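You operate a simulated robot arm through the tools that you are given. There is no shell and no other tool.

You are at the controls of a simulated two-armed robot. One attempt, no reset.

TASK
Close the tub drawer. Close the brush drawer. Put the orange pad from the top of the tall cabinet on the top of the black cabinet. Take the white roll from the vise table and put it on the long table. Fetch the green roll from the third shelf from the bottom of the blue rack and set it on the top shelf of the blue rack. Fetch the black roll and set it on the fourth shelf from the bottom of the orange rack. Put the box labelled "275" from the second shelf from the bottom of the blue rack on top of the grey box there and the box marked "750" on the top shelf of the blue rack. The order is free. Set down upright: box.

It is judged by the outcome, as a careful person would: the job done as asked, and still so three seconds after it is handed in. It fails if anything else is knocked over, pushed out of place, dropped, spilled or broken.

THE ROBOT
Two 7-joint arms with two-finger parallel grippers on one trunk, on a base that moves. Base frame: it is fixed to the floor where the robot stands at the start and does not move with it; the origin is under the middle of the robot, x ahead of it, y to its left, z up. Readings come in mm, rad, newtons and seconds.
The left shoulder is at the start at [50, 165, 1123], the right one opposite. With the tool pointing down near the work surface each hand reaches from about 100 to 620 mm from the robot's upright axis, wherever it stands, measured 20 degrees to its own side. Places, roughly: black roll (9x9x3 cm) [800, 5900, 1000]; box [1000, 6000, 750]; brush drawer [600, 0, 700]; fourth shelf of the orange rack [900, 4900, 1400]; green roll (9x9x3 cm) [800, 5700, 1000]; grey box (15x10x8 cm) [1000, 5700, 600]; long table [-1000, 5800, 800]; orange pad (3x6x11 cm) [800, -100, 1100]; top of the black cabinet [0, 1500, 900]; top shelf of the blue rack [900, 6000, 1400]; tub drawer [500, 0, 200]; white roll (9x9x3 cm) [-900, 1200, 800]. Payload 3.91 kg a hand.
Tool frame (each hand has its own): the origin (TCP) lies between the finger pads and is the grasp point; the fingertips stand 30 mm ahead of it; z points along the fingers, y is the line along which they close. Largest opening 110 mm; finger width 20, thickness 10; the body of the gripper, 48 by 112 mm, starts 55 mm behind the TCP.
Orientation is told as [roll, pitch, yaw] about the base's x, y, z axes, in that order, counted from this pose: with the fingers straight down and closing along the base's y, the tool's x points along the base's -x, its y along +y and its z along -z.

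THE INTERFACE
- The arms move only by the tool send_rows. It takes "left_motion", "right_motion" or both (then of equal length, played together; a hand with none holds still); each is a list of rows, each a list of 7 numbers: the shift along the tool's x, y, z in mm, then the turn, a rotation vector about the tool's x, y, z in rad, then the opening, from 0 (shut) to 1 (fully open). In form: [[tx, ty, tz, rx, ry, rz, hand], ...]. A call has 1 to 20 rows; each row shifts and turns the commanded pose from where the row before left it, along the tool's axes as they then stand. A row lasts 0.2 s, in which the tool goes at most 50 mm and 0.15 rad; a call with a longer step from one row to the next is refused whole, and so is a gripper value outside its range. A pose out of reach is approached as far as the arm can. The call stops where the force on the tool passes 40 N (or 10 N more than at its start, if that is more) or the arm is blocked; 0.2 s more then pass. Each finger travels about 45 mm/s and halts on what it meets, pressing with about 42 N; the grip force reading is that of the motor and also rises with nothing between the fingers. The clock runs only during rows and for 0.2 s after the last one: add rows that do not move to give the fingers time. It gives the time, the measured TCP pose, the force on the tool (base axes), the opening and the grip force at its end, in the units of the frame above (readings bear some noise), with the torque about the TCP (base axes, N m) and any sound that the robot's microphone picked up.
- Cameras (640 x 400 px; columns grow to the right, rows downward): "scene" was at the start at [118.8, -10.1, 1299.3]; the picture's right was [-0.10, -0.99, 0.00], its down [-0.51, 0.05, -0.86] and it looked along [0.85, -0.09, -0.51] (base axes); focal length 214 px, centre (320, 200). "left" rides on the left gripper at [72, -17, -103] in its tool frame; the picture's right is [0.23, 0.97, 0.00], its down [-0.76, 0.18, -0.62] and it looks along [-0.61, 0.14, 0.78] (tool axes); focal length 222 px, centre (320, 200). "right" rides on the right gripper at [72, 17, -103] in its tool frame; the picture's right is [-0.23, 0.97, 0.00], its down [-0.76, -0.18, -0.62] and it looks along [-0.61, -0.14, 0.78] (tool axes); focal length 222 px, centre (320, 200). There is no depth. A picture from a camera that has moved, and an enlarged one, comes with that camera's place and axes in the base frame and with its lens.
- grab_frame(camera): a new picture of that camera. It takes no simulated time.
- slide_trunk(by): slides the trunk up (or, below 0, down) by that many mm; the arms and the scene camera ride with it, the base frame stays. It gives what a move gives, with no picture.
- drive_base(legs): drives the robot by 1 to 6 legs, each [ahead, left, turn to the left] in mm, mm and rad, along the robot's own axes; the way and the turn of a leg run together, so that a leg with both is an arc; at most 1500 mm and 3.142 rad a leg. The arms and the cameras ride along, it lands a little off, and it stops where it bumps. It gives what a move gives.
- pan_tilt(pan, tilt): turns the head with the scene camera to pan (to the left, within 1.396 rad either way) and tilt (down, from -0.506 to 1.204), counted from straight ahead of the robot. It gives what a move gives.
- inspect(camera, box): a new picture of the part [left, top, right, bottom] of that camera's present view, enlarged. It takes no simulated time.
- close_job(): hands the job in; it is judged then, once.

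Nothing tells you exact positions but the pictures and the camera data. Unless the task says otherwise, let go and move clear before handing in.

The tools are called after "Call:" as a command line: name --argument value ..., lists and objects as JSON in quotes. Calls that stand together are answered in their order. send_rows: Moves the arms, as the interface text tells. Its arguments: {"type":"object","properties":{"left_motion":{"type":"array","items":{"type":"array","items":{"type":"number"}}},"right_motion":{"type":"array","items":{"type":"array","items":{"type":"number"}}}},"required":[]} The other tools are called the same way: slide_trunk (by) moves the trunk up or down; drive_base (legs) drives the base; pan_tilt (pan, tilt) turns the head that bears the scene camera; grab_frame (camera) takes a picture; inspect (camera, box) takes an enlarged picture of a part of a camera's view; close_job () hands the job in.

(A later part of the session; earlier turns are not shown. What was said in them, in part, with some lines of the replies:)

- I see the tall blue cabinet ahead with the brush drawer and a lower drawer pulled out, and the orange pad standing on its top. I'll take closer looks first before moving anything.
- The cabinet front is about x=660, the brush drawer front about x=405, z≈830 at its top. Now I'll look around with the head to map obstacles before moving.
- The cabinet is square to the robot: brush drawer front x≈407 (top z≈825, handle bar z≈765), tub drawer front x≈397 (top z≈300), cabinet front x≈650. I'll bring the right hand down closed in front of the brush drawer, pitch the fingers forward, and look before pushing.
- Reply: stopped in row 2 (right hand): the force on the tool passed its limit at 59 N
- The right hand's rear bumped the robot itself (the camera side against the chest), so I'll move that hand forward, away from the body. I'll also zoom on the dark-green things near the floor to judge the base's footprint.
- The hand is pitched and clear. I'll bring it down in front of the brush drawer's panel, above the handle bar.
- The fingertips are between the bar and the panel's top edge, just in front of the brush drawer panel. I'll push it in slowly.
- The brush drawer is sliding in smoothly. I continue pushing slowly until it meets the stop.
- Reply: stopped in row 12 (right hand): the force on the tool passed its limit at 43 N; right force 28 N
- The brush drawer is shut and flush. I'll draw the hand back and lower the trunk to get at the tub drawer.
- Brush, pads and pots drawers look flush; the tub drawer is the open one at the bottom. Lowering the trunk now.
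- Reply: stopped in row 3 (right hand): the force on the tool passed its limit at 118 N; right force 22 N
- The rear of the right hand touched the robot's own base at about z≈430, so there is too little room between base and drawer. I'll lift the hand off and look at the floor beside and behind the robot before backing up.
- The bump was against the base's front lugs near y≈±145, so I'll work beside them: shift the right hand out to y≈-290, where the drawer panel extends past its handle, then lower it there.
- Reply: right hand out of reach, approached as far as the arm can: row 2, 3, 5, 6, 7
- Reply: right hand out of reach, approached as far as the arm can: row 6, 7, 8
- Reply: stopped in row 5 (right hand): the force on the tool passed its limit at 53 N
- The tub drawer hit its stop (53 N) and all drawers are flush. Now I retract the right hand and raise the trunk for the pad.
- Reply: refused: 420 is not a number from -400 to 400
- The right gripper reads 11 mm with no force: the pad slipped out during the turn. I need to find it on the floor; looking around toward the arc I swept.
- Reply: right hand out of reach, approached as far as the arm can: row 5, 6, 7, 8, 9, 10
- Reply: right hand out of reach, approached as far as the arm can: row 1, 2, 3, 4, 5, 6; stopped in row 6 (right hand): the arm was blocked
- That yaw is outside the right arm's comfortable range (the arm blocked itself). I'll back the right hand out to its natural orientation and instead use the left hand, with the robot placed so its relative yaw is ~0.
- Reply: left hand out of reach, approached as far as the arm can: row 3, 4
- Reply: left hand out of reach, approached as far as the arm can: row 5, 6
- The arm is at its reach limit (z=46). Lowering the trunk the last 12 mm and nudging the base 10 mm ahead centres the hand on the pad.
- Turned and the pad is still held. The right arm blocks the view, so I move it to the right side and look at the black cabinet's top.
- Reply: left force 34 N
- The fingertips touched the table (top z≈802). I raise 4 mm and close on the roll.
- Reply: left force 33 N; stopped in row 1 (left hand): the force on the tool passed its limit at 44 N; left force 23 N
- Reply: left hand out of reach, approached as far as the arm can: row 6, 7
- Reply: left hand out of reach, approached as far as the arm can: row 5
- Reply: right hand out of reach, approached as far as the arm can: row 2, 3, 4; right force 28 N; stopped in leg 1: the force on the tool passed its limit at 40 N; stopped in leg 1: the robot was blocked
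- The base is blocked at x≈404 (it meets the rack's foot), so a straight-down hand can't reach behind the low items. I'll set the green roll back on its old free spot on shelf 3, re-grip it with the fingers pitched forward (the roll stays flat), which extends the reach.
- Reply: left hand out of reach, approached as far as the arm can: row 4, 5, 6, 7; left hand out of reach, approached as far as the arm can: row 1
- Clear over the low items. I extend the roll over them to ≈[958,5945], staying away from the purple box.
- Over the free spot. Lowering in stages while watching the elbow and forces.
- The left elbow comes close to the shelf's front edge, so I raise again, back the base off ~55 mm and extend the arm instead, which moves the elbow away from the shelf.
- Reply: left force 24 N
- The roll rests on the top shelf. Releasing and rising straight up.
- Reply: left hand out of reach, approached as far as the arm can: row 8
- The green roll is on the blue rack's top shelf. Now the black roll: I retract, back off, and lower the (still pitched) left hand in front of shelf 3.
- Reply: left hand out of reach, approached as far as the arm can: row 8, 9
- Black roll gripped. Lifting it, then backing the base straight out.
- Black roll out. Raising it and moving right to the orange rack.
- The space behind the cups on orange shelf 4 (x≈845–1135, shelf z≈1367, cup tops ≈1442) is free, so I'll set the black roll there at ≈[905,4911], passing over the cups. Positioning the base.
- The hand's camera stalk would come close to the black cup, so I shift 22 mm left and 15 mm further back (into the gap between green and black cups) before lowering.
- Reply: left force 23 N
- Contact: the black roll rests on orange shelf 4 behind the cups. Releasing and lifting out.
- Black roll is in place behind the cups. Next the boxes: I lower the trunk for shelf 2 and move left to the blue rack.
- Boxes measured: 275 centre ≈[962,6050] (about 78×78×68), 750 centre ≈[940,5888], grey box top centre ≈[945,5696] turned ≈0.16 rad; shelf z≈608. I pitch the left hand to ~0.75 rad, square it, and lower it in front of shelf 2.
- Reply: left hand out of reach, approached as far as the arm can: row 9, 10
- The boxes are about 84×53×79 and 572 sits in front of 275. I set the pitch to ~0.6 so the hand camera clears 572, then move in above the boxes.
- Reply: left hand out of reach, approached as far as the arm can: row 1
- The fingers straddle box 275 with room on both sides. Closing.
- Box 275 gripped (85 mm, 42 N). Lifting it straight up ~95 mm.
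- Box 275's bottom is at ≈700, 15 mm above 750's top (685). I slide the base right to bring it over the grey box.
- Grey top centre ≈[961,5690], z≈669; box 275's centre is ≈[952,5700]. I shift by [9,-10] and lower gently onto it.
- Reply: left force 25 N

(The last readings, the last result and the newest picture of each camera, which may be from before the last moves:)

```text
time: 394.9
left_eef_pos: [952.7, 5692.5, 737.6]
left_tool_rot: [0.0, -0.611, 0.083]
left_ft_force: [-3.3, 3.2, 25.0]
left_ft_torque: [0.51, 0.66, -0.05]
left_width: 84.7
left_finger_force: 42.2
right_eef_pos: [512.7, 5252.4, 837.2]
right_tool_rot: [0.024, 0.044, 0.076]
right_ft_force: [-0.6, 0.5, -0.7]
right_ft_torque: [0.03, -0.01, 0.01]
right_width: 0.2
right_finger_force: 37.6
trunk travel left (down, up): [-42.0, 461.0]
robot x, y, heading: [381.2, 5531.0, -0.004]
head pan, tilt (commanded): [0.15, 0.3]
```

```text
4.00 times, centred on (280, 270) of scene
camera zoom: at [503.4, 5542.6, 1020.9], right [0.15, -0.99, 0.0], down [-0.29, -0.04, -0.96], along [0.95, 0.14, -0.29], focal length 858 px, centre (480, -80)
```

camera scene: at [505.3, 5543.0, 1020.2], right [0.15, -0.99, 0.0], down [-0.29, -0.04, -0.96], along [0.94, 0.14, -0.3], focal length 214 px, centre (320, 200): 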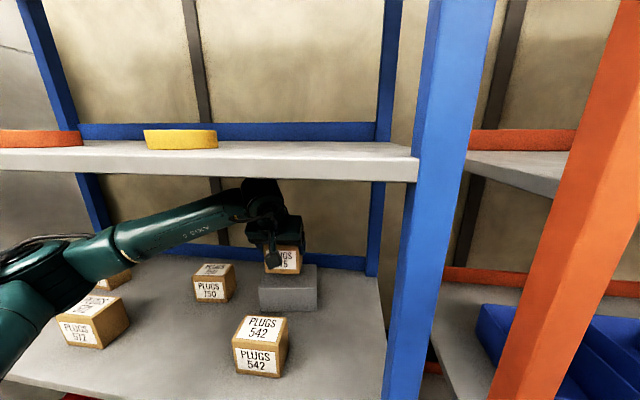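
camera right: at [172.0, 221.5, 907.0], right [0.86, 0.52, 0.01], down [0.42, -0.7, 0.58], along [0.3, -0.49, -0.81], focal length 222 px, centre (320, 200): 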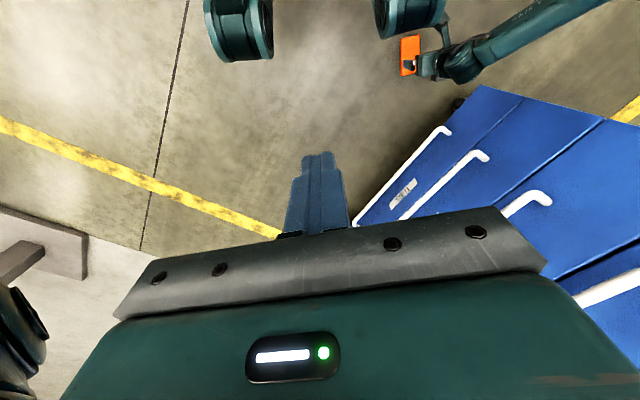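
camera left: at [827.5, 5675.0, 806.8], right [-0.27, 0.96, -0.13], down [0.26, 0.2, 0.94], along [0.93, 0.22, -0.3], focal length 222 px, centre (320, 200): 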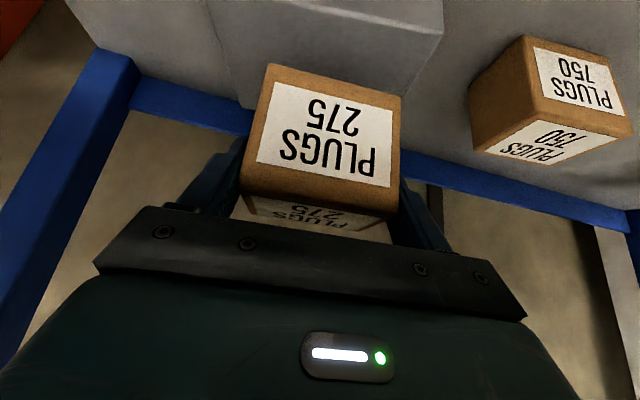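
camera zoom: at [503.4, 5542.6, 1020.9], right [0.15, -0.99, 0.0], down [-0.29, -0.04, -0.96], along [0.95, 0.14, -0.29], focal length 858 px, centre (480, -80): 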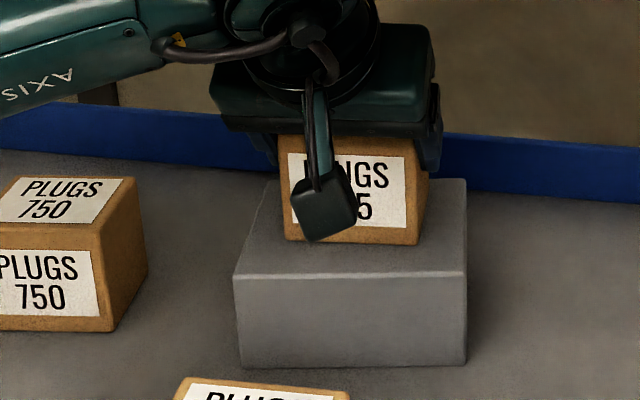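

Box 275 rests on the grey box (25 N felt). Releasing and withdrawing straight back with the fingers open.

Call:
send_rows --left_motion '[[-1.4, 0, -2.1, 0, 0, 0, 0.8], [0, 0, 0, 0, 0, 0, 0.88], [0, 0, 0, 0, 0, 0, 0.96], [0, 0, 0, 0, 0, 0, 0.96], [8.2, 0, -5.6, 0, 0, 0, 0.96], [12.4, 0, -8.5, 0, 0, 0, 0.96], [20.6, 0, -14.1, 0, 0, 0, 0.96], [20.6, 0, -14.1, 0, 0, 0, 0.96], [20.6, 0, -14.1, 0, 0, 0, 0.96], [20.6, 0, -14.1, 0, 0, 0, 0.96]]'

Call:
grab_frame --camera "left"

Call:
inspect --camera "scene" --box '[200, 200, 360, 320]'

```text
time: 397.1
left_eef_pos: [830.0, 5682.2, 734.2]
left_tool_rot: [0.003, -0.602, 0.082]
left_ft_force: [-0.6, -0.4, -1.0]
left_ft_torque: [0.02, -0.01, 0.01]
left_width: 105.6
left_finger_force: 0.2
right_eef_pos: [513.4, 5253.1, 835.2]
right_tool_rot: [0.025, 0.045, 0.077]
right_ft_force: [0.2, -0.1, 1.1]
right_ft_torque: [-0.01, 0.01, 0.02]
right_width: 0.0
right_finger_force: 37.8
trunk travel left (down, up): [-42.0, 461.0]
robot x, y, heading: [387.8, 5527.2, -0.001]
head pan, tilt (commanded): [0.15, 0.3]
```

```text
taken
camera left: at [712.8, 5655.2, 778.1], right [-0.27, 0.96, -0.13], down [0.26, 0.2, 0.94], along [0.93, 0.22, -0.3], focal length 222 px, centre (320, 200)
```

left: 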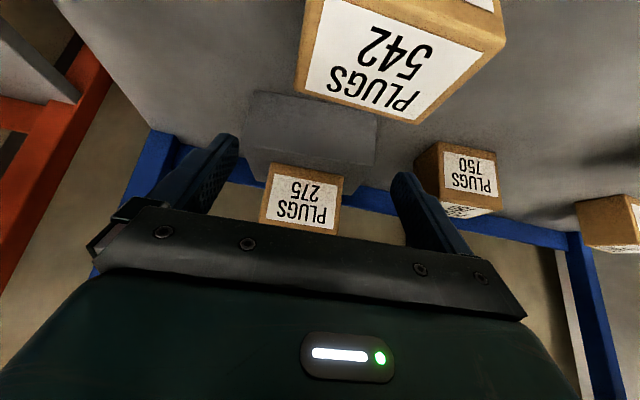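

```text
3.33 times, centred on (280, 260) of scene
camera zoom: at [505.2, 5542.9, 1020.2], right [0.15, -0.99, 0.0], down [-0.29, -0.04, -0.96], along [0.94, 0.14, -0.3], focal length 715 px, centre (453, 0)
```

zoom: 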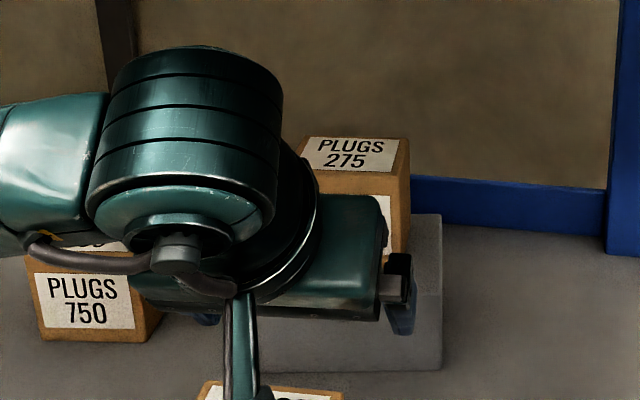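

Box 275 stands upright on the grey box. I slide the base left ~208 mm to line up with box 750 and look.

Call:
drive_base --legs '[[0, 208, 0]]'

Call:
grab_frame --camera "left"

Call:
grab_frame --camera "scene"

Call:
inspect --camera "scene" --box '[340, 220, 500, 340]'

```text
time: 399.6
left_eef_pos: [829.5, 5888.1, 733.7]
left_tool_rot: [0.002, -0.6, 0.081]
left_ft_force: [0.9, 0.2, 0.3]
left_ft_torque: [0.0, -0.01, 0.0]
left_width: 105.5
left_finger_force: 0.0
right_eef_pos: [515.4, 5458.8, 836.4]
right_tool_rot: [0.025, 0.046, 0.076]
right_ft_force: [-0.6, 0.0, 0.2]
right_ft_torque: [0.02, -0.01, -0.02]
right_width: 0.1
right_finger_force: 38.3
trunk travel left (down, up): [-42.0, 461.0]
robot x, y, heading: [380.8, 5735.3, 0.001]
head pan, tilt (commanded): [0.15, 0.3]
```

```text
taken
camera left: at [713.2, 5862.4, 778.2], right [-0.27, 0.96, -0.13], down [0.26, 0.2, 0.94], along [0.93, 0.22, -0.3], focal length 222 px, centre (320, 200)
```

left: 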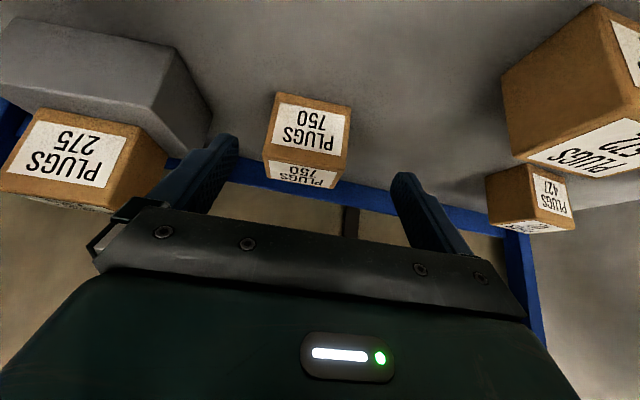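

```text
taken
camera scene: at [505.4, 5749.8, 1020.2], right [0.15, -0.99, 0.0], down [-0.29, -0.04, -0.96], along [0.94, 0.14, -0.3], focal length 214 px, centre (320, 200)
```

scene: 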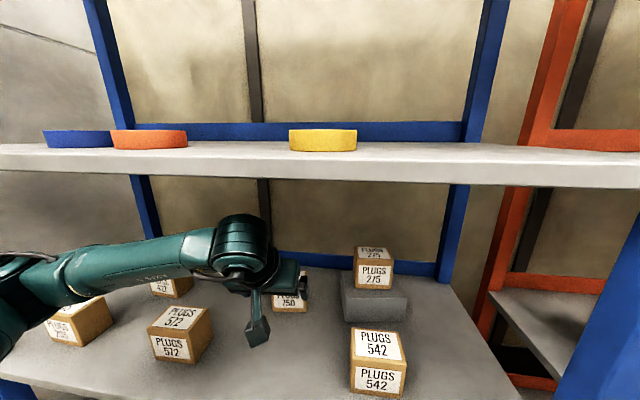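

```text
3.33 times, centred on (420, 280) of scene
camera zoom: at [505.4, 5749.8, 1020.2], right [0.15, -0.99, 0.0], down [-0.29, -0.04, -0.96], along [0.94, 0.14, -0.3], focal length 715 px, centre (-13, -67)
```

zoom: 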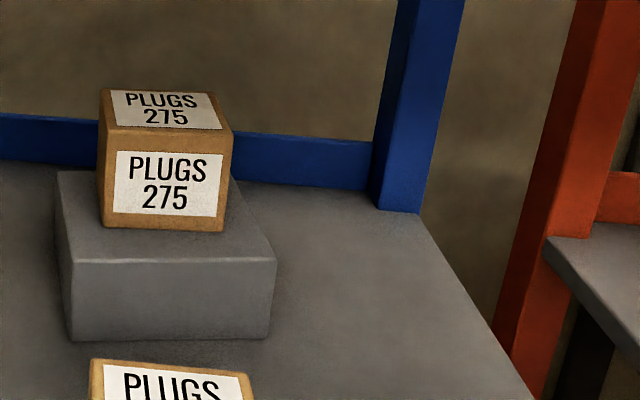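

Box 275 sits squarely on the grey box. Box 750's centre is ≈[939,5891]. Moving the open hand over it.

Call:
send_rows --left_motion '[[-28, -2.1, 19.2, 0, 0, 0, 1], [-28, -2.1, 19.2, 0, 0, 0, 1], [-27.9, -2.1, 19.1, 0, 0, 0, 1], [0, 0, 0, 0, 0, 0, 1]]'

Call:
grab_frame --camera "left"

Call:
inspect --camera "scene" --box '[220, 220, 380, 340]'

```text
time: 400.6
left_eef_pos: [932.1, 5890.1, 735.9]
left_tool_rot: [0.004, -0.6, 0.081]
left_ft_force: [-0.2, 0.5, 0.1]
left_ft_torque: [0.04, -0.02, 0.01]
left_width: 109.9
left_finger_force: 0.1
right_eef_pos: [514.9, 5459.4, 836.3]
right_tool_rot: [0.024, 0.045, 0.077]
right_ft_force: [0.2, 0.8, -0.3]
right_ft_torque: [0.0, 0.04, -0.03]
right_width: 0.1
right_finger_force: 37.7
trunk travel left (down, up): [-42.0, 461.0]
robot x, y, heading: [386.0, 5735.3, 0.006]
head pan, tilt (commanded): [0.15, 0.3]
```

```text
taken
camera left: at [814.7, 5862.8, 778.7], right [-0.27, 0.96, -0.13], down [0.26, 0.2, 0.94], along [0.93, 0.22, -0.3], focal length 222 px, centre (320, 200)
```

left: 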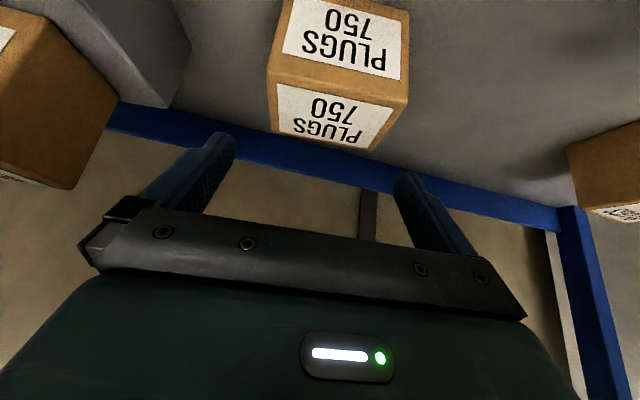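

```text
3.33 times, centred on (300, 280) of scene
camera zoom: at [505.4, 5749.9, 1020.2], right [0.15, -0.99, 0.0], down [-0.29, -0.04, -0.96], along [0.94, 0.14, -0.3], focal length 715 px, centre (387, -67)
```

zoom: 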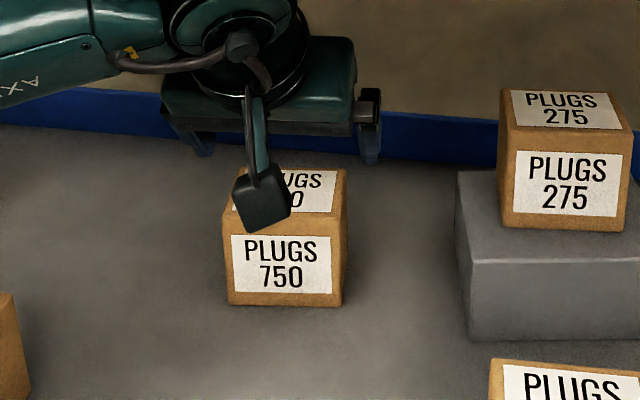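

Call:
send_rows --left_motion '[[11.3, 0, 16.5, 0, 0, 0, 1], [11.3, 0, 16.5, 0, 0, 0, 1], [8.5, 0, 12.4, 0, 0, 0, 1], [5.6, 0, 8.3, 0, 0, 0, 1], [2.3, 0, 3.3, 0, 0, 0, 1], [0, 0, 0, 0, 0, 0, 1]]'

Call:
grab_frame --camera "left"

Call:
inspect --camera "scene" --box '[220, 220, 380, 340]'

```text
time: 401.9
left_eef_pos: [932.0, 5891.9, 665.8]
left_tool_rot: [0.001, -0.6, 0.082]
left_ft_force: [-0.1, 0.1, -0.2]
left_ft_torque: [0.01, -0.02, 0.0]
left_width: 109.9
left_finger_force: 0.0
right_eef_pos: [514.5, 5458.9, 837.3]
right_tool_rot: [0.025, 0.045, 0.076]
right_ft_force: [0.5, 0.3, -0.6]
right_ft_torque: [-0.04, 0.05, -0.01]
right_width: 0.1
right_finger_force: 37.8
trunk travel left (down, up): [-42.0, 461.0]
robot x, y, heading: [383.7, 5734.7, -0.002]
head pan, tilt (commanded): [0.15, 0.3]
```

```text
taken
camera left: at [814.9, 5865.5, 708.7], right [-0.27, 0.96, -0.13], down [0.26, 0.2, 0.94], along [0.93, 0.22, -0.3], focal length 222 px, centre (320, 200)
```

left: 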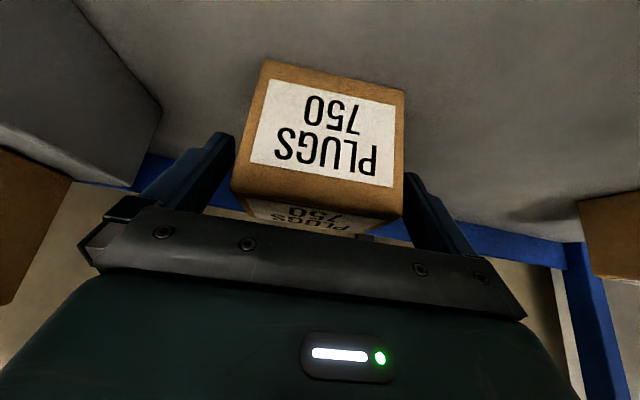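

```text
3.33 times, centred on (300, 280) of scene
camera zoom: at [505.4, 5749.9, 1020.2], right [0.15, -0.99, 0.0], down [-0.29, -0.04, -0.96], along [0.94, 0.14, -0.3], focal length 715 px, centre (387, -67)
```

zoom: 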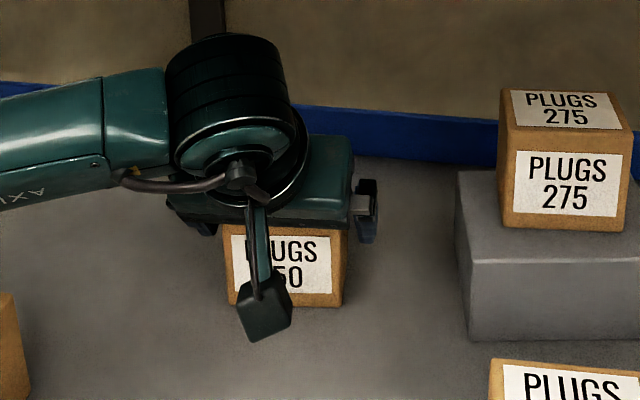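

Call:
send_rows --left_motion '[[0, -2, 0, 0, 0, 0, 0.88], [0, 0, 0, 0, 0, 0, 0.78], [0, 0, 0, 0, 0, 0, 0.6], [0, 0, 0, 0, 0, 0, 0.4], [0, 0, 0, 0, 0, 0, 0.3], [0, 0, 0, 0, 0, 0, 0.3]]'

Call:
send_rows --left_motion '[[-5.6, 0, -8.3, 0, 0, 0, 0.3], [-11.3, 0, -16.5, 0, 0, 0, 0.3], [-14.1, 0, -20.6, 0, 0, 0, 0.3], [-14.1, 0, -20.6, 0, 0, 0, 0.3], [-8.5, 0, -12.4, 0, 0, 0, 0.3]]'

Call:
grab_frame --camera "left"

Call:
grab_frame --camera "scene"

```text
time: 403.4
left_eef_pos: [932.0, 5888.8, 665.4]
left_tool_rot: [0.001, -0.6, 0.083]
left_ft_force: [-0.3, 0.5, 0.8]
left_ft_torque: [0.14, -0.04, 0.06]
left_width: 84.7
left_finger_force: 41.8
right_eef_pos: [515.1, 5459.1, 835.8]
right_tool_rot: [0.024, 0.044, 0.076]
right_ft_force: [0.0, -0.4, -0.3]
right_ft_torque: [0.05, -0.01, 0.0]
right_width: 0.0
right_finger_force: 37.4
trunk travel left (down, up): [-42.0, 461.0]
robot x, y, heading: [385.3, 5734.2, -0.001]
head pan, tilt (commanded): [0.15, 0.3]
```

```text
time: 404.6
left_eef_pos: [932.5, 5889.0, 758.5]
left_tool_rot: [0.002, -0.598, 0.081]
left_ft_force: [0.7, -0.7, -1.3]
left_ft_torque: [-0.01, -0.01, 0.01]
left_width: 84.9
left_finger_force: 42.3
right_eef_pos: [514.9, 5459.2, 836.1]
right_tool_rot: [0.024, 0.045, 0.078]
right_ft_force: [0.2, 0.2, -0.5]
right_ft_torque: [0.01, 0.0, 0.01]
right_width: 0.0
right_finger_force: 38.1
trunk travel left (down, up): [-42.0, 461.0]
robot x, y, heading: [384.0, 5735.6, 0.002]
head pan, tilt (commanded): [0.15, 0.3]
```

```text
taken
camera left: at [815.4, 5863.6, 804.3], right [-0.27, 0.96, -0.13], down [0.26, 0.2, 0.94], along [0.93, 0.22, -0.3], focal length 222 px, centre (320, 200)
```

left: 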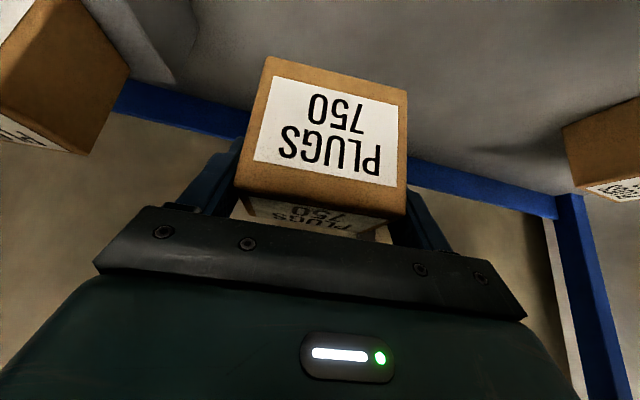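

```text
taken
camera scene: at [505.5, 5749.9, 1020.2], right [0.15, -0.99, 0.0], down [-0.29, -0.04, -0.96], along [0.94, 0.14, -0.3], focal length 214 px, centre (320, 200)
```

scene: 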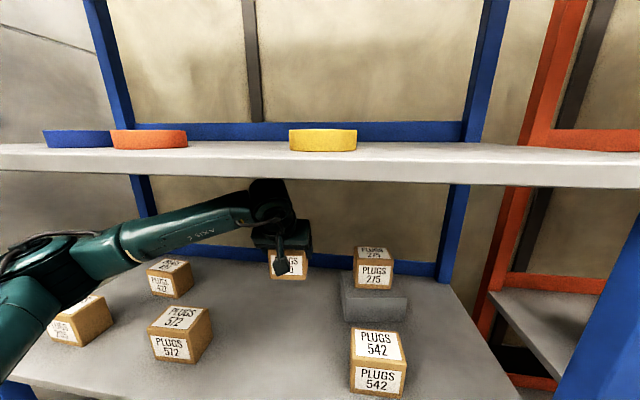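

Box 750 is gripped and lifted. Backing straight out, then raising the trunk.

Call:
drive_base --legs '[[-150, 0, 0]]'

Call:
drive_base --legs '[[-150, 0, 0]]'

Call:
slide_trunk --by 400

Call:
grab_frame --camera "left"

Call:
grab_frame --camera "scene"

```text
time: 405.9
left_eef_pos: [778.4, 5889.9, 759.7]
left_tool_rot: [0.001, -0.6, 0.083]
left_ft_force: [0.0, -0.6, -1.6]
left_ft_torque: [0.0, 0.02, 0.0]
left_width: 84.6
left_finger_force: 42.1
right_eef_pos: [361.2, 5459.3, 836.9]
right_tool_rot: [0.025, 0.044, 0.076]
right_ft_force: [1.1, -0.1, 0.2]
right_ft_torque: [0.0, 0.01, -0.05]
right_width: 0.0
right_finger_force: 37.6
trunk travel left (down, up): [-42.0, 461.0]
robot x, y, heading: [231.0, 5735.5, 0.003]
head pan, tilt (commanded): [0.15, 0.3]
```

```text
time: 407.3
left_eef_pos: [628.8, 5888.7, 759.4]
left_tool_rot: [0.002, -0.6, 0.079]
left_ft_force: [-0.3, 0.3, -1.7]
left_ft_torque: [0.0, 0.0, 0.03]
left_width: 84.9
left_finger_force: 41.3
right_eef_pos: [210.7, 5460.0, 836.5]
right_tool_rot: [0.025, 0.045, 0.074]
right_ft_force: [0.5, -0.3, -0.7]
right_ft_torque: [0.01, 0.02, -0.02]
right_width: 0.0
right_finger_force: 37.3
trunk travel left (down, up): [-42.0, 461.0]
robot x, y, heading: [83.1, 5740.0, 0.001]
head pan, tilt (commanded): [0.15, 0.3]
```

```text
time: 411.1
left_eef_pos: [630.1, 5890.2, 1159.9]
left_tool_rot: [0.001, -0.602, 0.079]
left_ft_force: [-0.9, -0.1, -2.1]
left_ft_torque: [-0.01, 0.02, -0.02]
left_width: 84.8
left_finger_force: 42.0
right_eef_pos: [211.0, 5459.0, 1235.7]
right_tool_rot: [0.025, 0.045, 0.075]
right_ft_force: [0.6, -0.1, -0.1]
right_ft_torque: [0.01, 0.0, 0.0]
right_width: 0.1
right_finger_force: 38.0
trunk travel left (down, up): [-442.0, 61.0]
robot x, y, heading: [77.9, 5741.3, -0.0]
head pan, tilt (commanded): [0.15, 0.3]
```

```text
taken
camera left: at [512.7, 5863.0, 1204.0], right [-0.27, 0.96, -0.13], down [0.26, 0.2, 0.94], along [0.93, 0.22, -0.3], focal length 222 px, centre (320, 200)
```

left: 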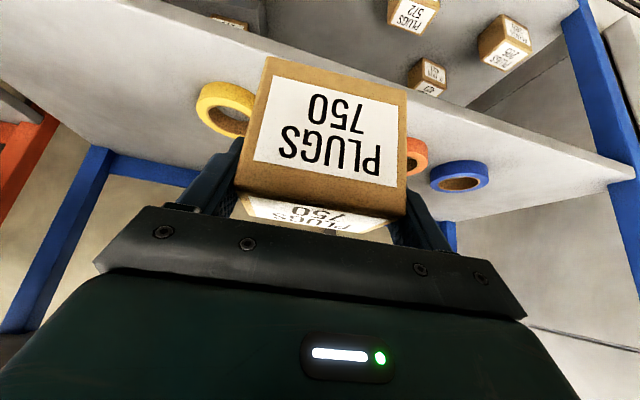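

```text
taken
camera scene: at [202.5, 5749.9, 1420.2], right [0.15, -0.99, 0.0], down [-0.29, -0.04, -0.96], along [0.94, 0.14, -0.3], focal length 214 px, centre (320, 200)
```

scene: 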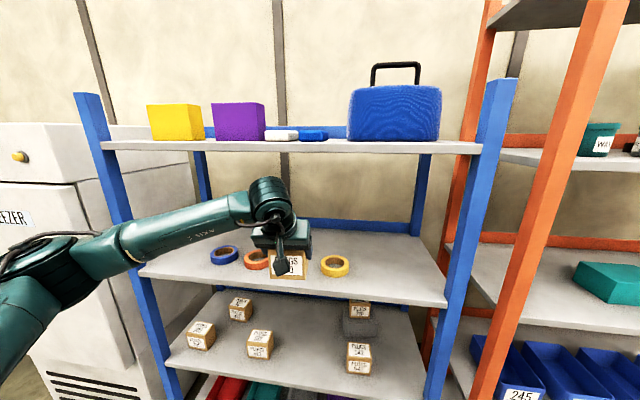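

Call:
slide_trunk --by 59

Call:
send_rows --left_motion '[[-11.3, 0, -16.5, 0, 0, 0, 0.3], [-20, 0, -29, 0, 0, 0, 0.3], [-22.6, 0, -33, 0, 0, 0, 0.3], [-22.6, 0, -33, 0, 0, 0, 0.3], [-22.6, 0, -33, 0, 0, 0, 0.3], [-22.6, 0, -33, 0, 0, 0, 0.3], [-22.6, 0, -33, 0, 0, 0, 0.3], [-11.3, 0, -16.5, 0, 0, 0, 0.3], [15, 0, -10, 0, 0, 0, 0.3], [25, 0, -17, 0, 0, 0, 0.3], [28.9, 0, -19.8, 0, 0, 0, 0.3], [28.9, 0, -19.8, 0, 0, 0, 0.3], [20, 0, -14, 0, 0, 0, 0.3]]'

Call:
drive_base --legs '[[0, 190, 0]]'

Call:
pan_tilt --pan 0.15 --tilt 0.2

Call:
grab_frame --camera "scene"

Call:
grab_frame --camera "left"

```text
time: 412.1
left_eef_pos: [629.0, 5888.5, 1218.9]
left_tool_rot: [0.003, -0.601, 0.08]
left_ft_force: [-1.0, 0.1, -1.3]
left_ft_torque: [-0.02, 0.05, -0.03]
left_width: 84.7
left_finger_force: 41.9
right_eef_pos: [210.3, 5459.1, 1296.2]
right_tool_rot: [0.025, 0.043, 0.071]
right_ft_force: [-0.5, 0.0, 0.6]
right_ft_torque: [0.01, -0.01, -0.02]
right_width: 0.0
right_finger_force: 37.7
trunk travel left (down, up): [-501.0, 2.0]
robot x, y, heading: [80.9, 5737.5, -0.006]
head pan, tilt (commanded): [0.15, 0.3]
```

```text
time: 414.9
left_eef_pos: [486.4, 5876.5, 1494.5]
left_tool_rot: [0.004, -0.599, 0.082]
left_ft_force: [0.6, 1.4, -2.1]
left_ft_torque: [0.03, 0.03, -0.02]
left_width: 84.9
left_finger_force: 41.7
right_eef_pos: [211.3, 5459.5, 1295.3]
right_tool_rot: [0.023, 0.045, 0.073]
right_ft_force: [0.0, -0.1, 0.1]
right_ft_torque: [-0.02, 0.02, -0.05]
right_width: 0.0
right_finger_force: 38.0
trunk travel left (down, up): [-501.0, 2.0]
robot x, y, heading: [80.1, 5735.2, -0.005]
head pan, tilt (commanded): [0.15, 0.3]
```

```text
time: 417.2
left_eef_pos: [488.0, 6060.3, 1494.3]
left_tool_rot: [0.0, -0.6, 0.077]
left_ft_force: [-0.7, 0.4, -2.7]
left_ft_torque: [-0.03, 0.02, 0.03]
left_width: 84.8
left_finger_force: 41.5
right_eef_pos: [211.5, 5646.2, 1295.3]
right_tool_rot: [0.023, 0.044, 0.069]
right_ft_force: [0.0, 0.3, -0.3]
right_ft_torque: [0.02, 0.01, 0.0]
right_width: 0.0
right_finger_force: 38.0
trunk travel left (down, up): [-501.0, 2.0]
robot x, y, heading: [78.6, 5924.7, -0.005]
head pan, tilt (commanded): [0.15, 0.3]
```

```text
time: 417.9
left_eef_pos: [489.2, 6061.3, 1494.5]
left_tool_rot: [0.003, -0.601, 0.075]
left_ft_force: [0.0, -1.4, -1.9]
left_ft_torque: [-0.01, 0.01, 0.01]
left_width: 84.6
left_finger_force: 42.1
right_eef_pos: [210.6, 5645.7, 1294.8]
right_tool_rot: [0.023, 0.045, 0.071]
right_ft_force: [-0.2, 0.4, 0.6]
right_ft_torque: [0.0, 0.02, 0.0]
right_width: 0.0
right_finger_force: 37.7
trunk travel left (down, up): [-501.0, 2.0]
robot x, y, heading: [82.9, 5921.8, -0.005]
head pan, tilt (commanded): [0.15, 0.201]
```

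```text
taken
camera scene: at [203.2, 5936.5, 1488.4], right [0.14, -0.99, 0.0], down [-0.2, -0.03, -0.98], along [0.97, 0.14, -0.2], focal length 214 px, centre (320, 200)
```

scene: 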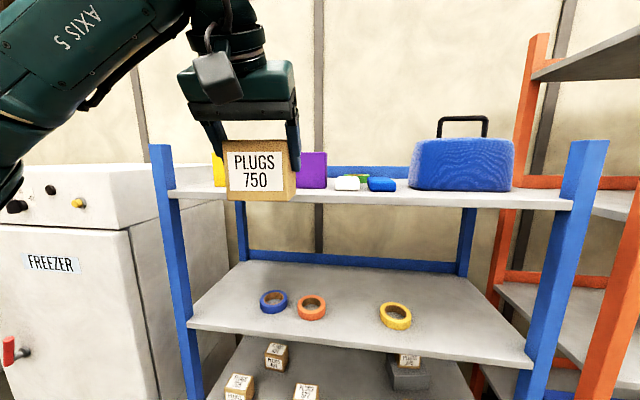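

```text
taken
camera left: at [372.0, 6036.1, 1538.6], right [-0.26, 0.96, -0.13], down [0.26, 0.2, 0.94], along [0.93, 0.21, -0.3], focal length 222 px, centre (320, 200)
```

left: 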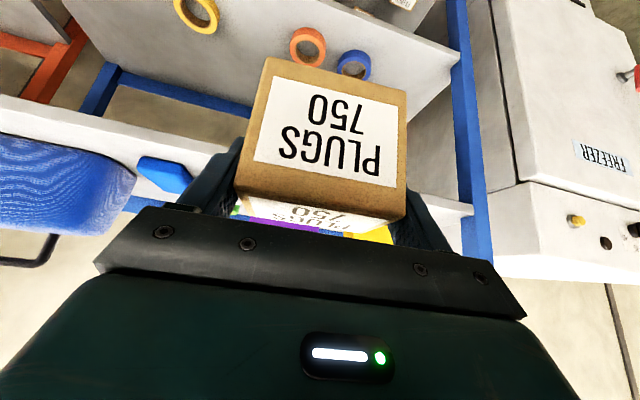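

Box 750 is at z≈1494 (bottom ≈1432), lined up with the strip in front of the purple box. Driving ahead.

Call:
drive_base --legs '[[160, 0, 0]]'

Call:
drive_base --legs '[[70, 0, 0]]'

Call:
grab_frame --camera "scene"

Call:
inspect --camera "scene" --box '[160, 100, 360, 240]'

Call:
grab_frame --camera "left"

```text
time: 419.3
left_eef_pos: [645.3, 6060.7, 1494.5]
left_tool_rot: [0.001, -0.6, 0.072]
left_ft_force: [0.4, -0.1, -2.3]
left_ft_torque: [-0.02, 0.03, 0.02]
left_width: 84.7
left_finger_force: 42.1
right_eef_pos: [367.5, 5644.4, 1294.3]
right_tool_rot: [0.026, 0.045, 0.071]
right_ft_force: [0.1, 0.3, 0.8]
right_ft_torque: [0.0, 0.0, 0.01]
right_width: 0.0
right_finger_force: 37.3
trunk travel left (down, up): [-501.0, 2.0]
robot x, y, heading: [239.4, 5923.4, -0.008]
head pan, tilt (commanded): [0.15, 0.201]
```

```text
time: 420.3
left_eef_pos: [716.2, 6059.1, 1493.6]
left_tool_rot: [0.002, -0.599, 0.072]
left_ft_force: [-0.3, 0.8, -1.2]
left_ft_torque: [0.01, 0.04, -0.02]
left_width: 84.9
left_finger_force: 42.0
right_eef_pos: [438.4, 5643.9, 1295.5]
right_tool_rot: [0.023, 0.048, 0.072]
right_ft_force: [-0.3, -0.4, 0.2]
right_ft_torque: [0.01, 0.02, 0.02]
right_width: 0.2
right_finger_force: 37.7
trunk travel left (down, up): [-501.0, 2.0]
robot x, y, heading: [306.6, 5924.8, -0.006]
head pan, tilt (commanded): [0.15, 0.201]
```

```text
taken
camera scene: at [430.6, 5934.8, 1488.4], right [0.14, -0.99, 0.0], down [-0.2, -0.03, -0.98], along [0.97, 0.14, -0.2], focal length 214 px, centre (320, 200)
```

scene: 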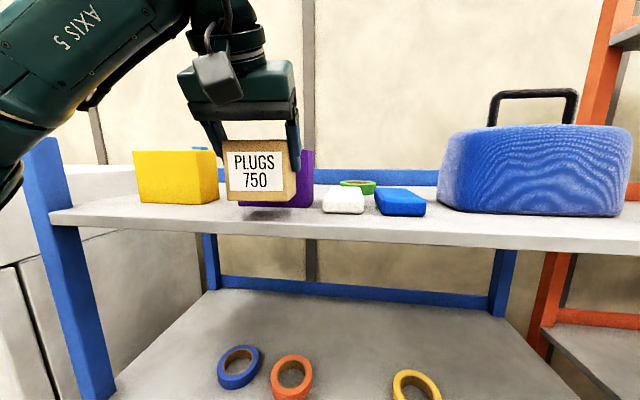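

```text
2.86 times, centred on (260, 170) of scene
camera zoom: at [430.6, 5934.8, 1488.4], right [0.14, -0.99, 0.0], down [-0.2, -0.03, -0.98], along [0.97, 0.14, -0.2], focal length 613 px, centre (491, 286)
```

zoom: 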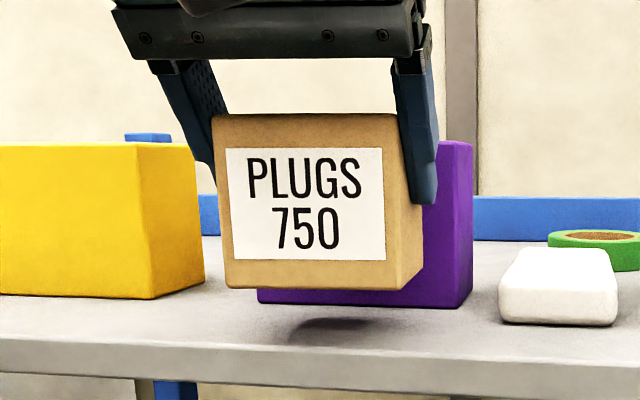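

```text
taken
camera left: at [599.4, 6034.3, 1538.4], right [-0.26, 0.96, -0.13], down [0.26, 0.2, 0.94], along [0.93, 0.21, -0.3], focal length 222 px, centre (320, 200)
```

left: 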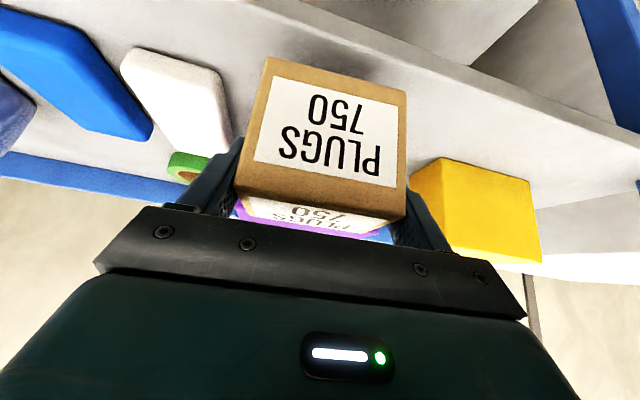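

Call:
send_rows --left_motion '[[-9, -0.8, 6.2, 0, 0, 0, 0.3], [-9, -0.8, 6.2, 0, 0, 0, 0.3], [4.5, 0, 6.6, 0, 0, 0, 0.3], [4.5, 0, 6.6, 0, 0, 0, 0.3]]'

Call:
inspect --camera "scene" --box '[160, 120, 360, 260]'

Call:
grab_frame --camera "left"

```text
time: 421.3
left_eef_pos: [737.7, 6058.7, 1480.2]
left_tool_rot: [0.002, -0.6, 0.072]
left_ft_force: [0.5, -0.9, -2.2]
left_ft_torque: [-0.06, 0.03, -0.03]
left_width: 84.8
left_finger_force: 42.2
right_eef_pos: [437.8, 5645.2, 1293.7]
right_tool_rot: [0.025, 0.045, 0.069]
right_ft_force: [-0.5, -0.1, -0.2]
right_ft_torque: [-0.01, 0.01, 0.02]
right_width: 0.0
right_finger_force: 37.7
trunk travel left (down, up): [-501.0, 2.0]
robot x, y, heading: [306.0, 5923.1, -0.007]
head pan, tilt (commanded): [0.15, 0.201]
```

```text
2.86 times, centred on (260, 190) of scene
camera zoom: at [429.9, 5934.9, 1488.4], right [0.14, -0.99, 0.0], down [-0.2, -0.03, -0.98], along [0.97, 0.14, -0.2], focal length 613 px, centre (491, 229)
```

zoom: 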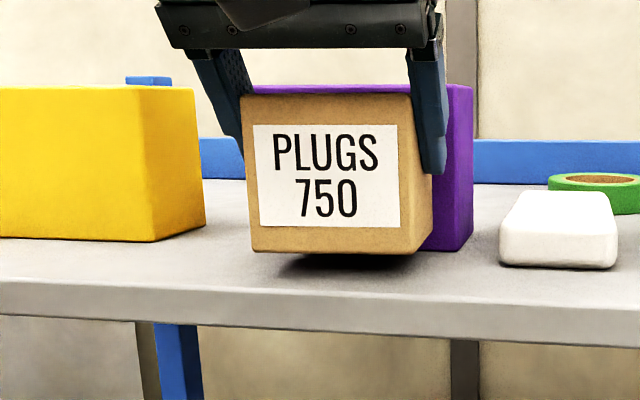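

```text
taken
camera left: at [620.0, 6034.4, 1522.9], right [-0.26, 0.96, -0.13], down [0.26, 0.2, 0.94], along [0.93, 0.21, -0.3], focal length 222 px, centre (320, 200)
```

left: 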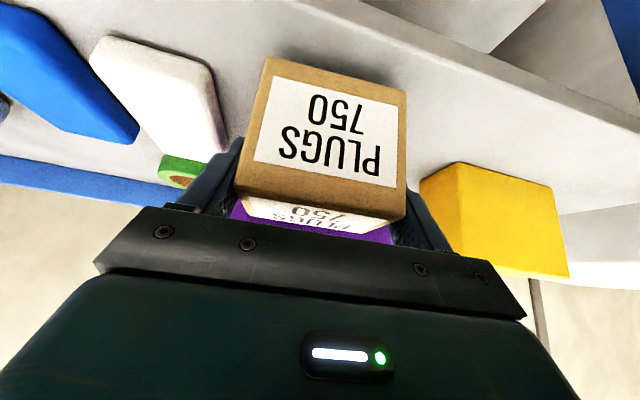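

Call:
send_rows --left_motion '[[2.8, 0, 4.1, 0, 0, 0, 0.3], [2.3, 0, 3.3, 0, 0, 0, 0.3], [1.7, 0, 2.5, 0, 0, 0, 0.3]]'

Call:
send_rows --left_motion '[[1.4, 0, 2.1, 0, 0, 0, 0.3], [1.4, 0, 2.1, 0, 0, 0, 0.3]]'

Call:
inspect --camera "scene" --box '[160, 120, 360, 260]'

```text
time: 422.1
left_eef_pos: [737.3, 6060.8, 1467.1]
left_tool_rot: [0.001, -0.601, 0.074]
left_ft_force: [0.1, 0.3, -2.2]
left_ft_torque: [0.02, 0.0, 0.0]
left_width: 84.8
left_finger_force: 42.2
right_eef_pos: [437.3, 5645.3, 1294.6]
right_tool_rot: [0.024, 0.046, 0.07]
right_ft_force: [1.4, -0.5, 1.0]
right_ft_torque: [0.02, 0.02, -0.01]
right_width: 0.1
right_finger_force: 37.6
trunk travel left (down, up): [-501.0, 2.0]
robot x, y, heading: [308.9, 5921.1, -0.007]
head pan, tilt (commanded): [0.15, 0.201]
```

```text
time: 422.7
left_eef_pos: [735.2, 6060.1, 1466.1]
left_tool_rot: [0.0, -0.607, 0.077]
left_ft_force: [3.6, 0.6, 21.7]
left_ft_torque: [1.07, 0.34, -0.21]
left_width: 84.8
left_finger_force: 41.8
right_eef_pos: [436.5, 5643.5, 1295.8]
right_tool_rot: [0.026, 0.044, 0.069]
right_ft_force: [0.3, -0.8, -0.1]
right_ft_torque: [0.04, 0.03, 0.01]
right_width: 0.0
right_finger_force: 37.4
trunk travel left (down, up): [-501.0, 2.0]
robot x, y, heading: [309.0, 5924.2, -0.006]
head pan, tilt (commanded): [0.15, 0.201]
```

```text
2.86 times, centred on (260, 190) of scene
camera zoom: at [428.6, 5934.3, 1489.1], right [0.14, -0.99, 0.0], down [-0.2, -0.03, -0.98], along [0.97, 0.14, -0.2], focal length 613 px, centre (491, 229)
```

zoom: 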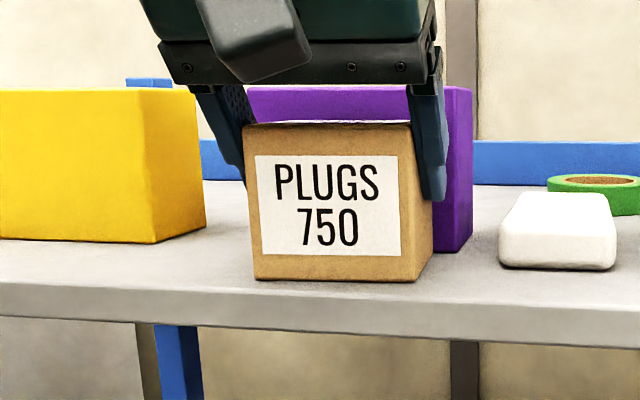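

Contact (22 N): the box is on the top shelf. Releasing and withdrawing straight back.

Call:
send_rows --left_motion '[[-1.4, 0, -2.1, 0, 0, 0, 0.8], [0, 0, 0, 0, 0, 0, 0.88], [0, 0, 0, 0, 0, 0, 0.96], [0, 0, 0, 0, 0, 0, 0.96], [8.2, 0, -5.6, 0, 0, 0, 0.96], [12.4, 0, -8.5, 0, 0, 0, 0.96], [20.6, 0, -14.1, 0, 0, 0, 0.96], [20.6, 0, -14.1, 0, 0, 0, 0.96], [20.6, 0, -14.1, 0, 0, 0, 0.96], [20.6, 0, -14.1, 0, 0, 0, 0.96]]'

Call:
inspect --camera "scene" --box '[160, 100, 400, 260]'

Call:
grab_frame --camera "left"

```text
time: 424.9
left_eef_pos: [610.6, 6051.4, 1464.9]
left_tool_rot: [0.004, -0.601, 0.075]
left_ft_force: [-0.3, -0.5, 0.5]
left_ft_torque: [-0.01, 0.02, 0.0]
left_width: 105.6
left_finger_force: 0.1
right_eef_pos: [436.3, 5643.9, 1295.4]
right_tool_rot: [0.024, 0.045, 0.071]
right_ft_force: [-0.4, 0.0, -0.7]
right_ft_torque: [0.0, 0.04, -0.03]
right_width: 0.0
right_finger_force: 37.9
trunk travel left (down, up): [-501.0, 2.0]
robot x, y, heading: [308.7, 5923.6, -0.004]
head pan, tilt (commanded): [0.15, 0.201]
```

```text
2.50 times, centred on (280, 180) of scene
camera zoom: at [428.7, 5934.7, 1488.6], right [0.14, -0.99, 0.0], down [-0.2, -0.03, -0.98], along [0.97, 0.14, -0.2], focal length 536 px, centre (420, 250)
```

zoom: 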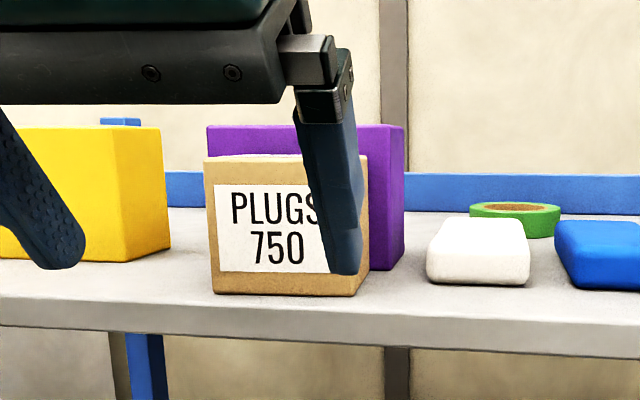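

```text
taken
camera left: at [493.9, 6025.1, 1509.5], right [-0.26, 0.96, -0.13], down [0.26, 0.2, 0.94], along [0.93, 0.21, -0.3], focal length 222 px, centre (320, 200)
```

left: 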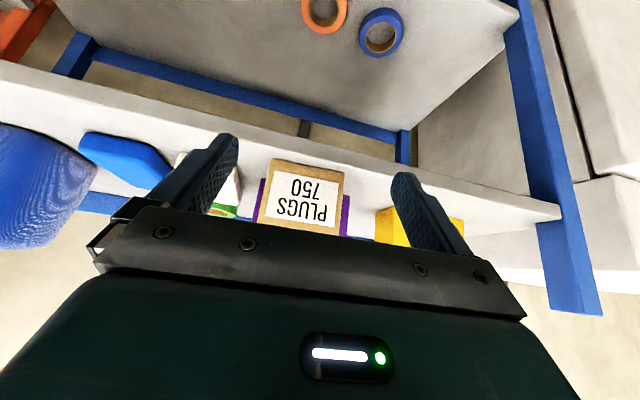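

Box 750 stands upright on the top shelf. Backing away for a final check of the racks.

Call:
drive_base --legs '[[-350, 0, 0]]'

Call:
pan_tilt --pan 0.0 --tilt 0.35

Call:
grab_frame --camera "scene"

Call:
inspect --camera "scene" --box '[120, 90, 420, 270]'

Call:
pan_tilt --pan -0.6 --tilt 0.3

Call:
grab_frame --camera "scene"

```text
time: 427.2
left_eef_pos: [262.1, 6053.0, 1465.5]
left_tool_rot: [0.002, -0.601, 0.07]
left_ft_force: [0.5, -0.6, -0.2]
left_ft_torque: [-0.01, -0.02, -0.03]
left_width: 105.5
left_finger_force: 0.0
right_eef_pos: [86.8, 5647.3, 1295.3]
right_tool_rot: [0.026, 0.044, 0.065]
right_ft_force: [0.8, 0.4, 0.1]
right_ft_torque: [0.02, -0.01, 0.0]
right_width: 0.1
right_finger_force: 37.6
trunk travel left (down, up): [-501.0, 2.0]
robot x, y, heading: [-40.1, 5925.8, -0.016]
head pan, tilt (commanded): [0.15, 0.201]
```

```text
time: 427.9
left_eef_pos: [263.3, 6052.7, 1463.9]
left_tool_rot: [0.002, -0.601, 0.07]
left_ft_force: [-0.5, 0.2, 0.2]
left_ft_torque: [-0.02, 0.0, -0.05]
left_width: 105.7
left_finger_force: 0.1
right_eef_pos: [87.1, 5647.9, 1294.6]
right_tool_rot: [0.024, 0.046, 0.066]
right_ft_force: [0.5, -0.3, 0.2]
right_ft_torque: [0.0, -0.01, -0.03]
right_width: 0.0
right_finger_force: 37.7
trunk travel left (down, up): [-501.0, 2.0]
robot x, y, heading: [-39.3, 5925.5, -0.015]
head pan, tilt (commanded): [0.0, 0.351]
```

```text
taken
camera scene: at [81.5, 5923.7, 1474.5], right [-0.01, -1.0, 0.0], down [-0.34, 0.0, -0.94], along [0.94, -0.01, -0.34], focal length 214 px, centre (320, 200)
```

scene: 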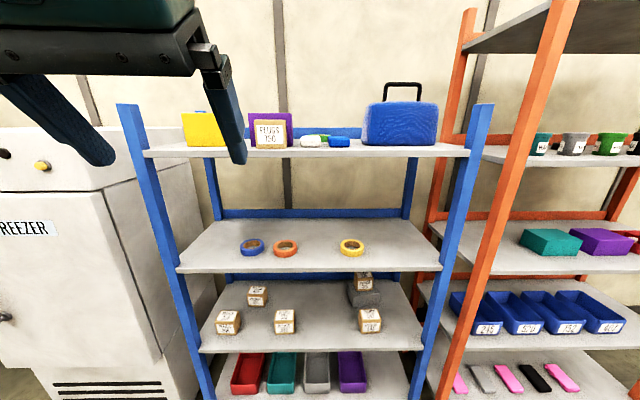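

```text
2.13 times, centred on (270, 180) of scene
camera zoom: at [81.5, 5923.7, 1474.5], right [-0.01, -1.0, 0.0], down [-0.34, 0.0, -0.94], along [0.94, -0.01, -0.34], focal length 458 px, centre (427, 243)
```

zoom: 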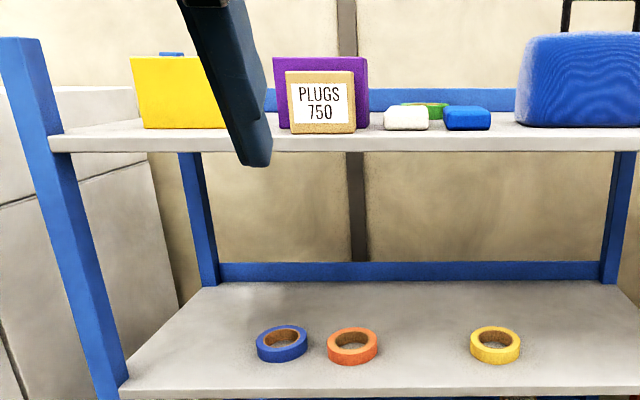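

```text
time: 428.9
left_eef_pos: [263.5, 6052.8, 1465.9]
left_tool_rot: [0.001, -0.6, 0.07]
left_ft_force: [0.1, 0.0, 0.1]
left_ft_torque: [0.03, 0.02, 0.0]
left_width: 105.9
left_finger_force: 0.0
right_eef_pos: [86.0, 5646.4, 1293.8]
right_tool_rot: [0.023, 0.045, 0.065]
right_ft_force: [-0.2, -0.9, 0.5]
right_ft_torque: [-0.02, 0.02, 0.02]
right_width: 0.2
right_finger_force: 37.5
trunk travel left (down, up): [-501.0, 2.0]
robot x, y, heading: [-37.5, 5924.8, -0.014]
head pan, tilt (commanded): [-0.6, 0.3]
```

```text
taken
camera scene: at [64.8, 5871.1, 1479.2], right [-0.57, -0.82, 0.0], down [-0.24, 0.17, -0.96], along [0.78, -0.55, -0.3], focal length 214 px, centre (320, 200)
```

scene: 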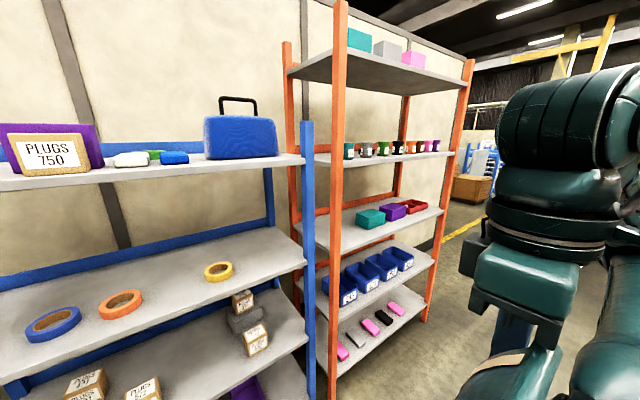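

Both racks look right: 750 and the green roll on the blue rack's top shelf, 275 on the grey box, black roll behind the cups. I turn to verify the white roll on the long table.

Call:
drive_base --legs '[[0, 0, 1.5]]'

Call:
pan_tilt --pan 1.0 --tilt 0.5

Call:
grab_frame --camera "scene"

```text
time: 433.0
left_eef_pos: [-154.0, 6235.8, 1465.3]
left_tool_rot: [0.002, -0.602, 1.594]
left_ft_force: [-0.4, 0.4, 0.3]
left_ft_torque: [-0.02, 0.02, -0.01]
left_width: 105.5
left_finger_force: 0.2
right_eef_pos: [242.9, 6040.1, 1294.7]
right_tool_rot: [0.023, 0.045, 1.588]
right_ft_force: [0.6, 0.2, 0.6]
right_ft_torque: [0.02, 0.01, -0.01]
right_width: 0.0
right_finger_force: 37.2
trunk travel left (down, up): [-501.0, 2.0]
robot x, y, heading: [-43.1, 5923.8, 1.517]
head pan, tilt (commanded): [-0.6, 0.3]
```

```text
time: 434.6
left_eef_pos: [-153.6, 6236.4, 1465.8]
left_tool_rot: [0.001, -0.6, 1.595]
left_ft_force: [-0.1, 0.4, 1.3]
left_ft_torque: [0.02, -0.02, 0.03]
left_width: 105.6
left_finger_force: 0.1
right_eef_pos: [243.5, 6039.9, 1295.3]
right_tool_rot: [0.023, 0.044, 1.589]
right_ft_force: [0.3, 0.1, 0.4]
right_ft_torque: [-0.02, 0.02, -0.03]
right_width: 0.0
right_finger_force: 38.0
trunk travel left (down, up): [-501.0, 2.0]
robot x, y, heading: [-39.7, 5924.2, 1.515]
head pan, tilt (commanded): [1.0, 0.499]
```

```text
taken
camera scene: at [-112.8, 6007.9, 1460.8], right [0.59, 0.81, 0.0], down [0.39, -0.28, -0.88], along [-0.71, 0.52, -0.48], focal length 214 px, centre (320, 200)
```

scene: 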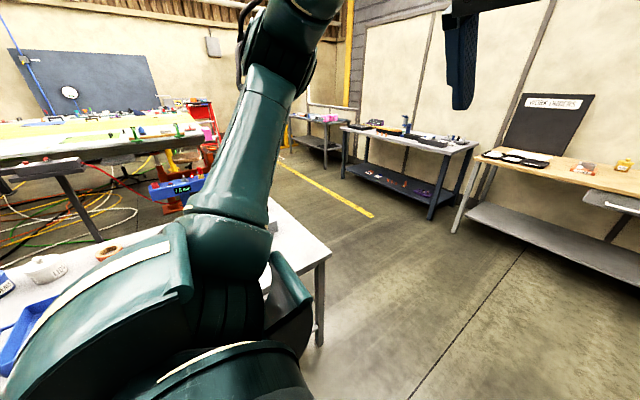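

Call:
drive_base --legs '[[0, 0, 1.3]]'

Call:
pan_tilt --pan 0.55 --tilt 0.55

Call:
grab_frame --camera "scene"

```text
time: 438.3
left_eef_pos: [-370.0, 5896.4, 1465.1]
left_tool_rot: [0.002, -0.6, 2.907]
left_ft_force: [-0.1, -0.2, 0.2]
left_ft_torque: [-0.03, 0.01, 0.02]
left_width: 105.5
left_finger_force: 0.1
right_eef_pos: [-78.3, 6229.8, 1294.9]
right_tool_rot: [0.026, 0.046, 2.9]
right_ft_force: [0.0, -0.2, -0.2]
right_ft_torque: [-0.01, -0.01, -0.01]
right_width: 0.0
right_finger_force: 37.8
trunk travel left (down, up): [-501.0, 2.0]
robot x, y, heading: [-39.7, 5923.6, 2.825]
head pan, tilt (commanded): [1.0, 0.499]
```

```text
time: 439.2
left_eef_pos: [-369.9, 5896.3, 1465.7]
left_tool_rot: [0.002, -0.601, 2.906]
left_ft_force: [-0.3, 0.9, 0.6]
left_ft_torque: [0.02, -0.02, 0.03]
left_width: 105.7
left_finger_force: 0.0
right_eef_pos: [-78.1, 6230.8, 1295.0]
right_tool_rot: [0.026, 0.045, 2.903]
right_ft_force: [-0.6, 0.6, 0.2]
right_ft_torque: [0.01, 0.03, 0.0]
right_width: 0.0
right_finger_force: 37.9
trunk travel left (down, up): [-501.0, 2.0]
robot x, y, heading: [-41.1, 5926.4, 2.829]
head pan, tilt (commanded): [0.55, 0.55]
```

```text
taken
camera scene: at [-156.1, 5913.5, 1456.2], right [-0.23, 0.97, 0.0], down [0.51, 0.12, -0.85], along [-0.83, -0.2, -0.52], focal length 214 px, centre (320, 200)
```

scene: 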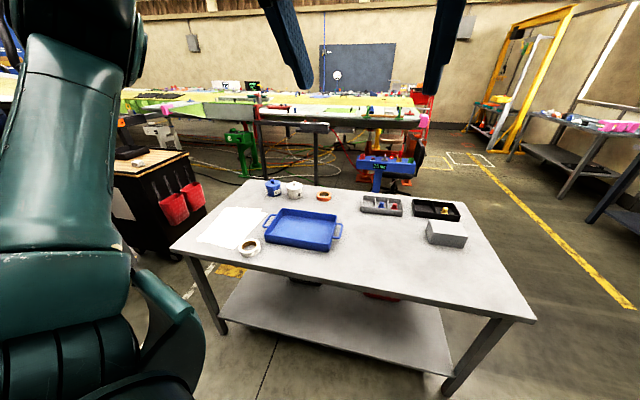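

The white roll lies on the long table, undisturbed. Everything asked is in place: both drawers shut, pad on the black cabinet, rolls and boxes placed, and both hands clear, so I hand the job in.

Call:
close_job

```text
The job is handed in.
```

I handed the job in with all eight items done. One thing went wrong on the way: I dropped the orange pad on the floor while turning and had to pick it back up.

- **Drawers:** I pushed the tub and brush drawers in until they hit their stops. All five drawers of the tall cabinet looked flush afterwards.
- **Orange pad:** It is on top of the black cabinet, near the front. It lies flat there; it was standing on the tall cabinet.
- **White roll:** It is on the long table, between the papers and the blue tray. I checked it again at the end.
- **Green roll:** It is on the top shelf of the blue rack, behind the two low items (white and blue). I could see it at the end.
- **Black roll:** It is on the fourth shelf of the orange rack, behind the cups. I last saw it there right after placing it.
- **Box 275:** It stands upright on top of the grey box.
- **Box 750:** It stands upright on the top shelf of the blue rack, near the front edge, in front of the purple box.

The base bumped the foot of the blue rack once, and the left elbow came close to the top shelf and the purple box while I was placing the green roll. I saw nothing moved or knocked over on either rack afterwards. I did not go back to look at the pad or the drawers before handing in.
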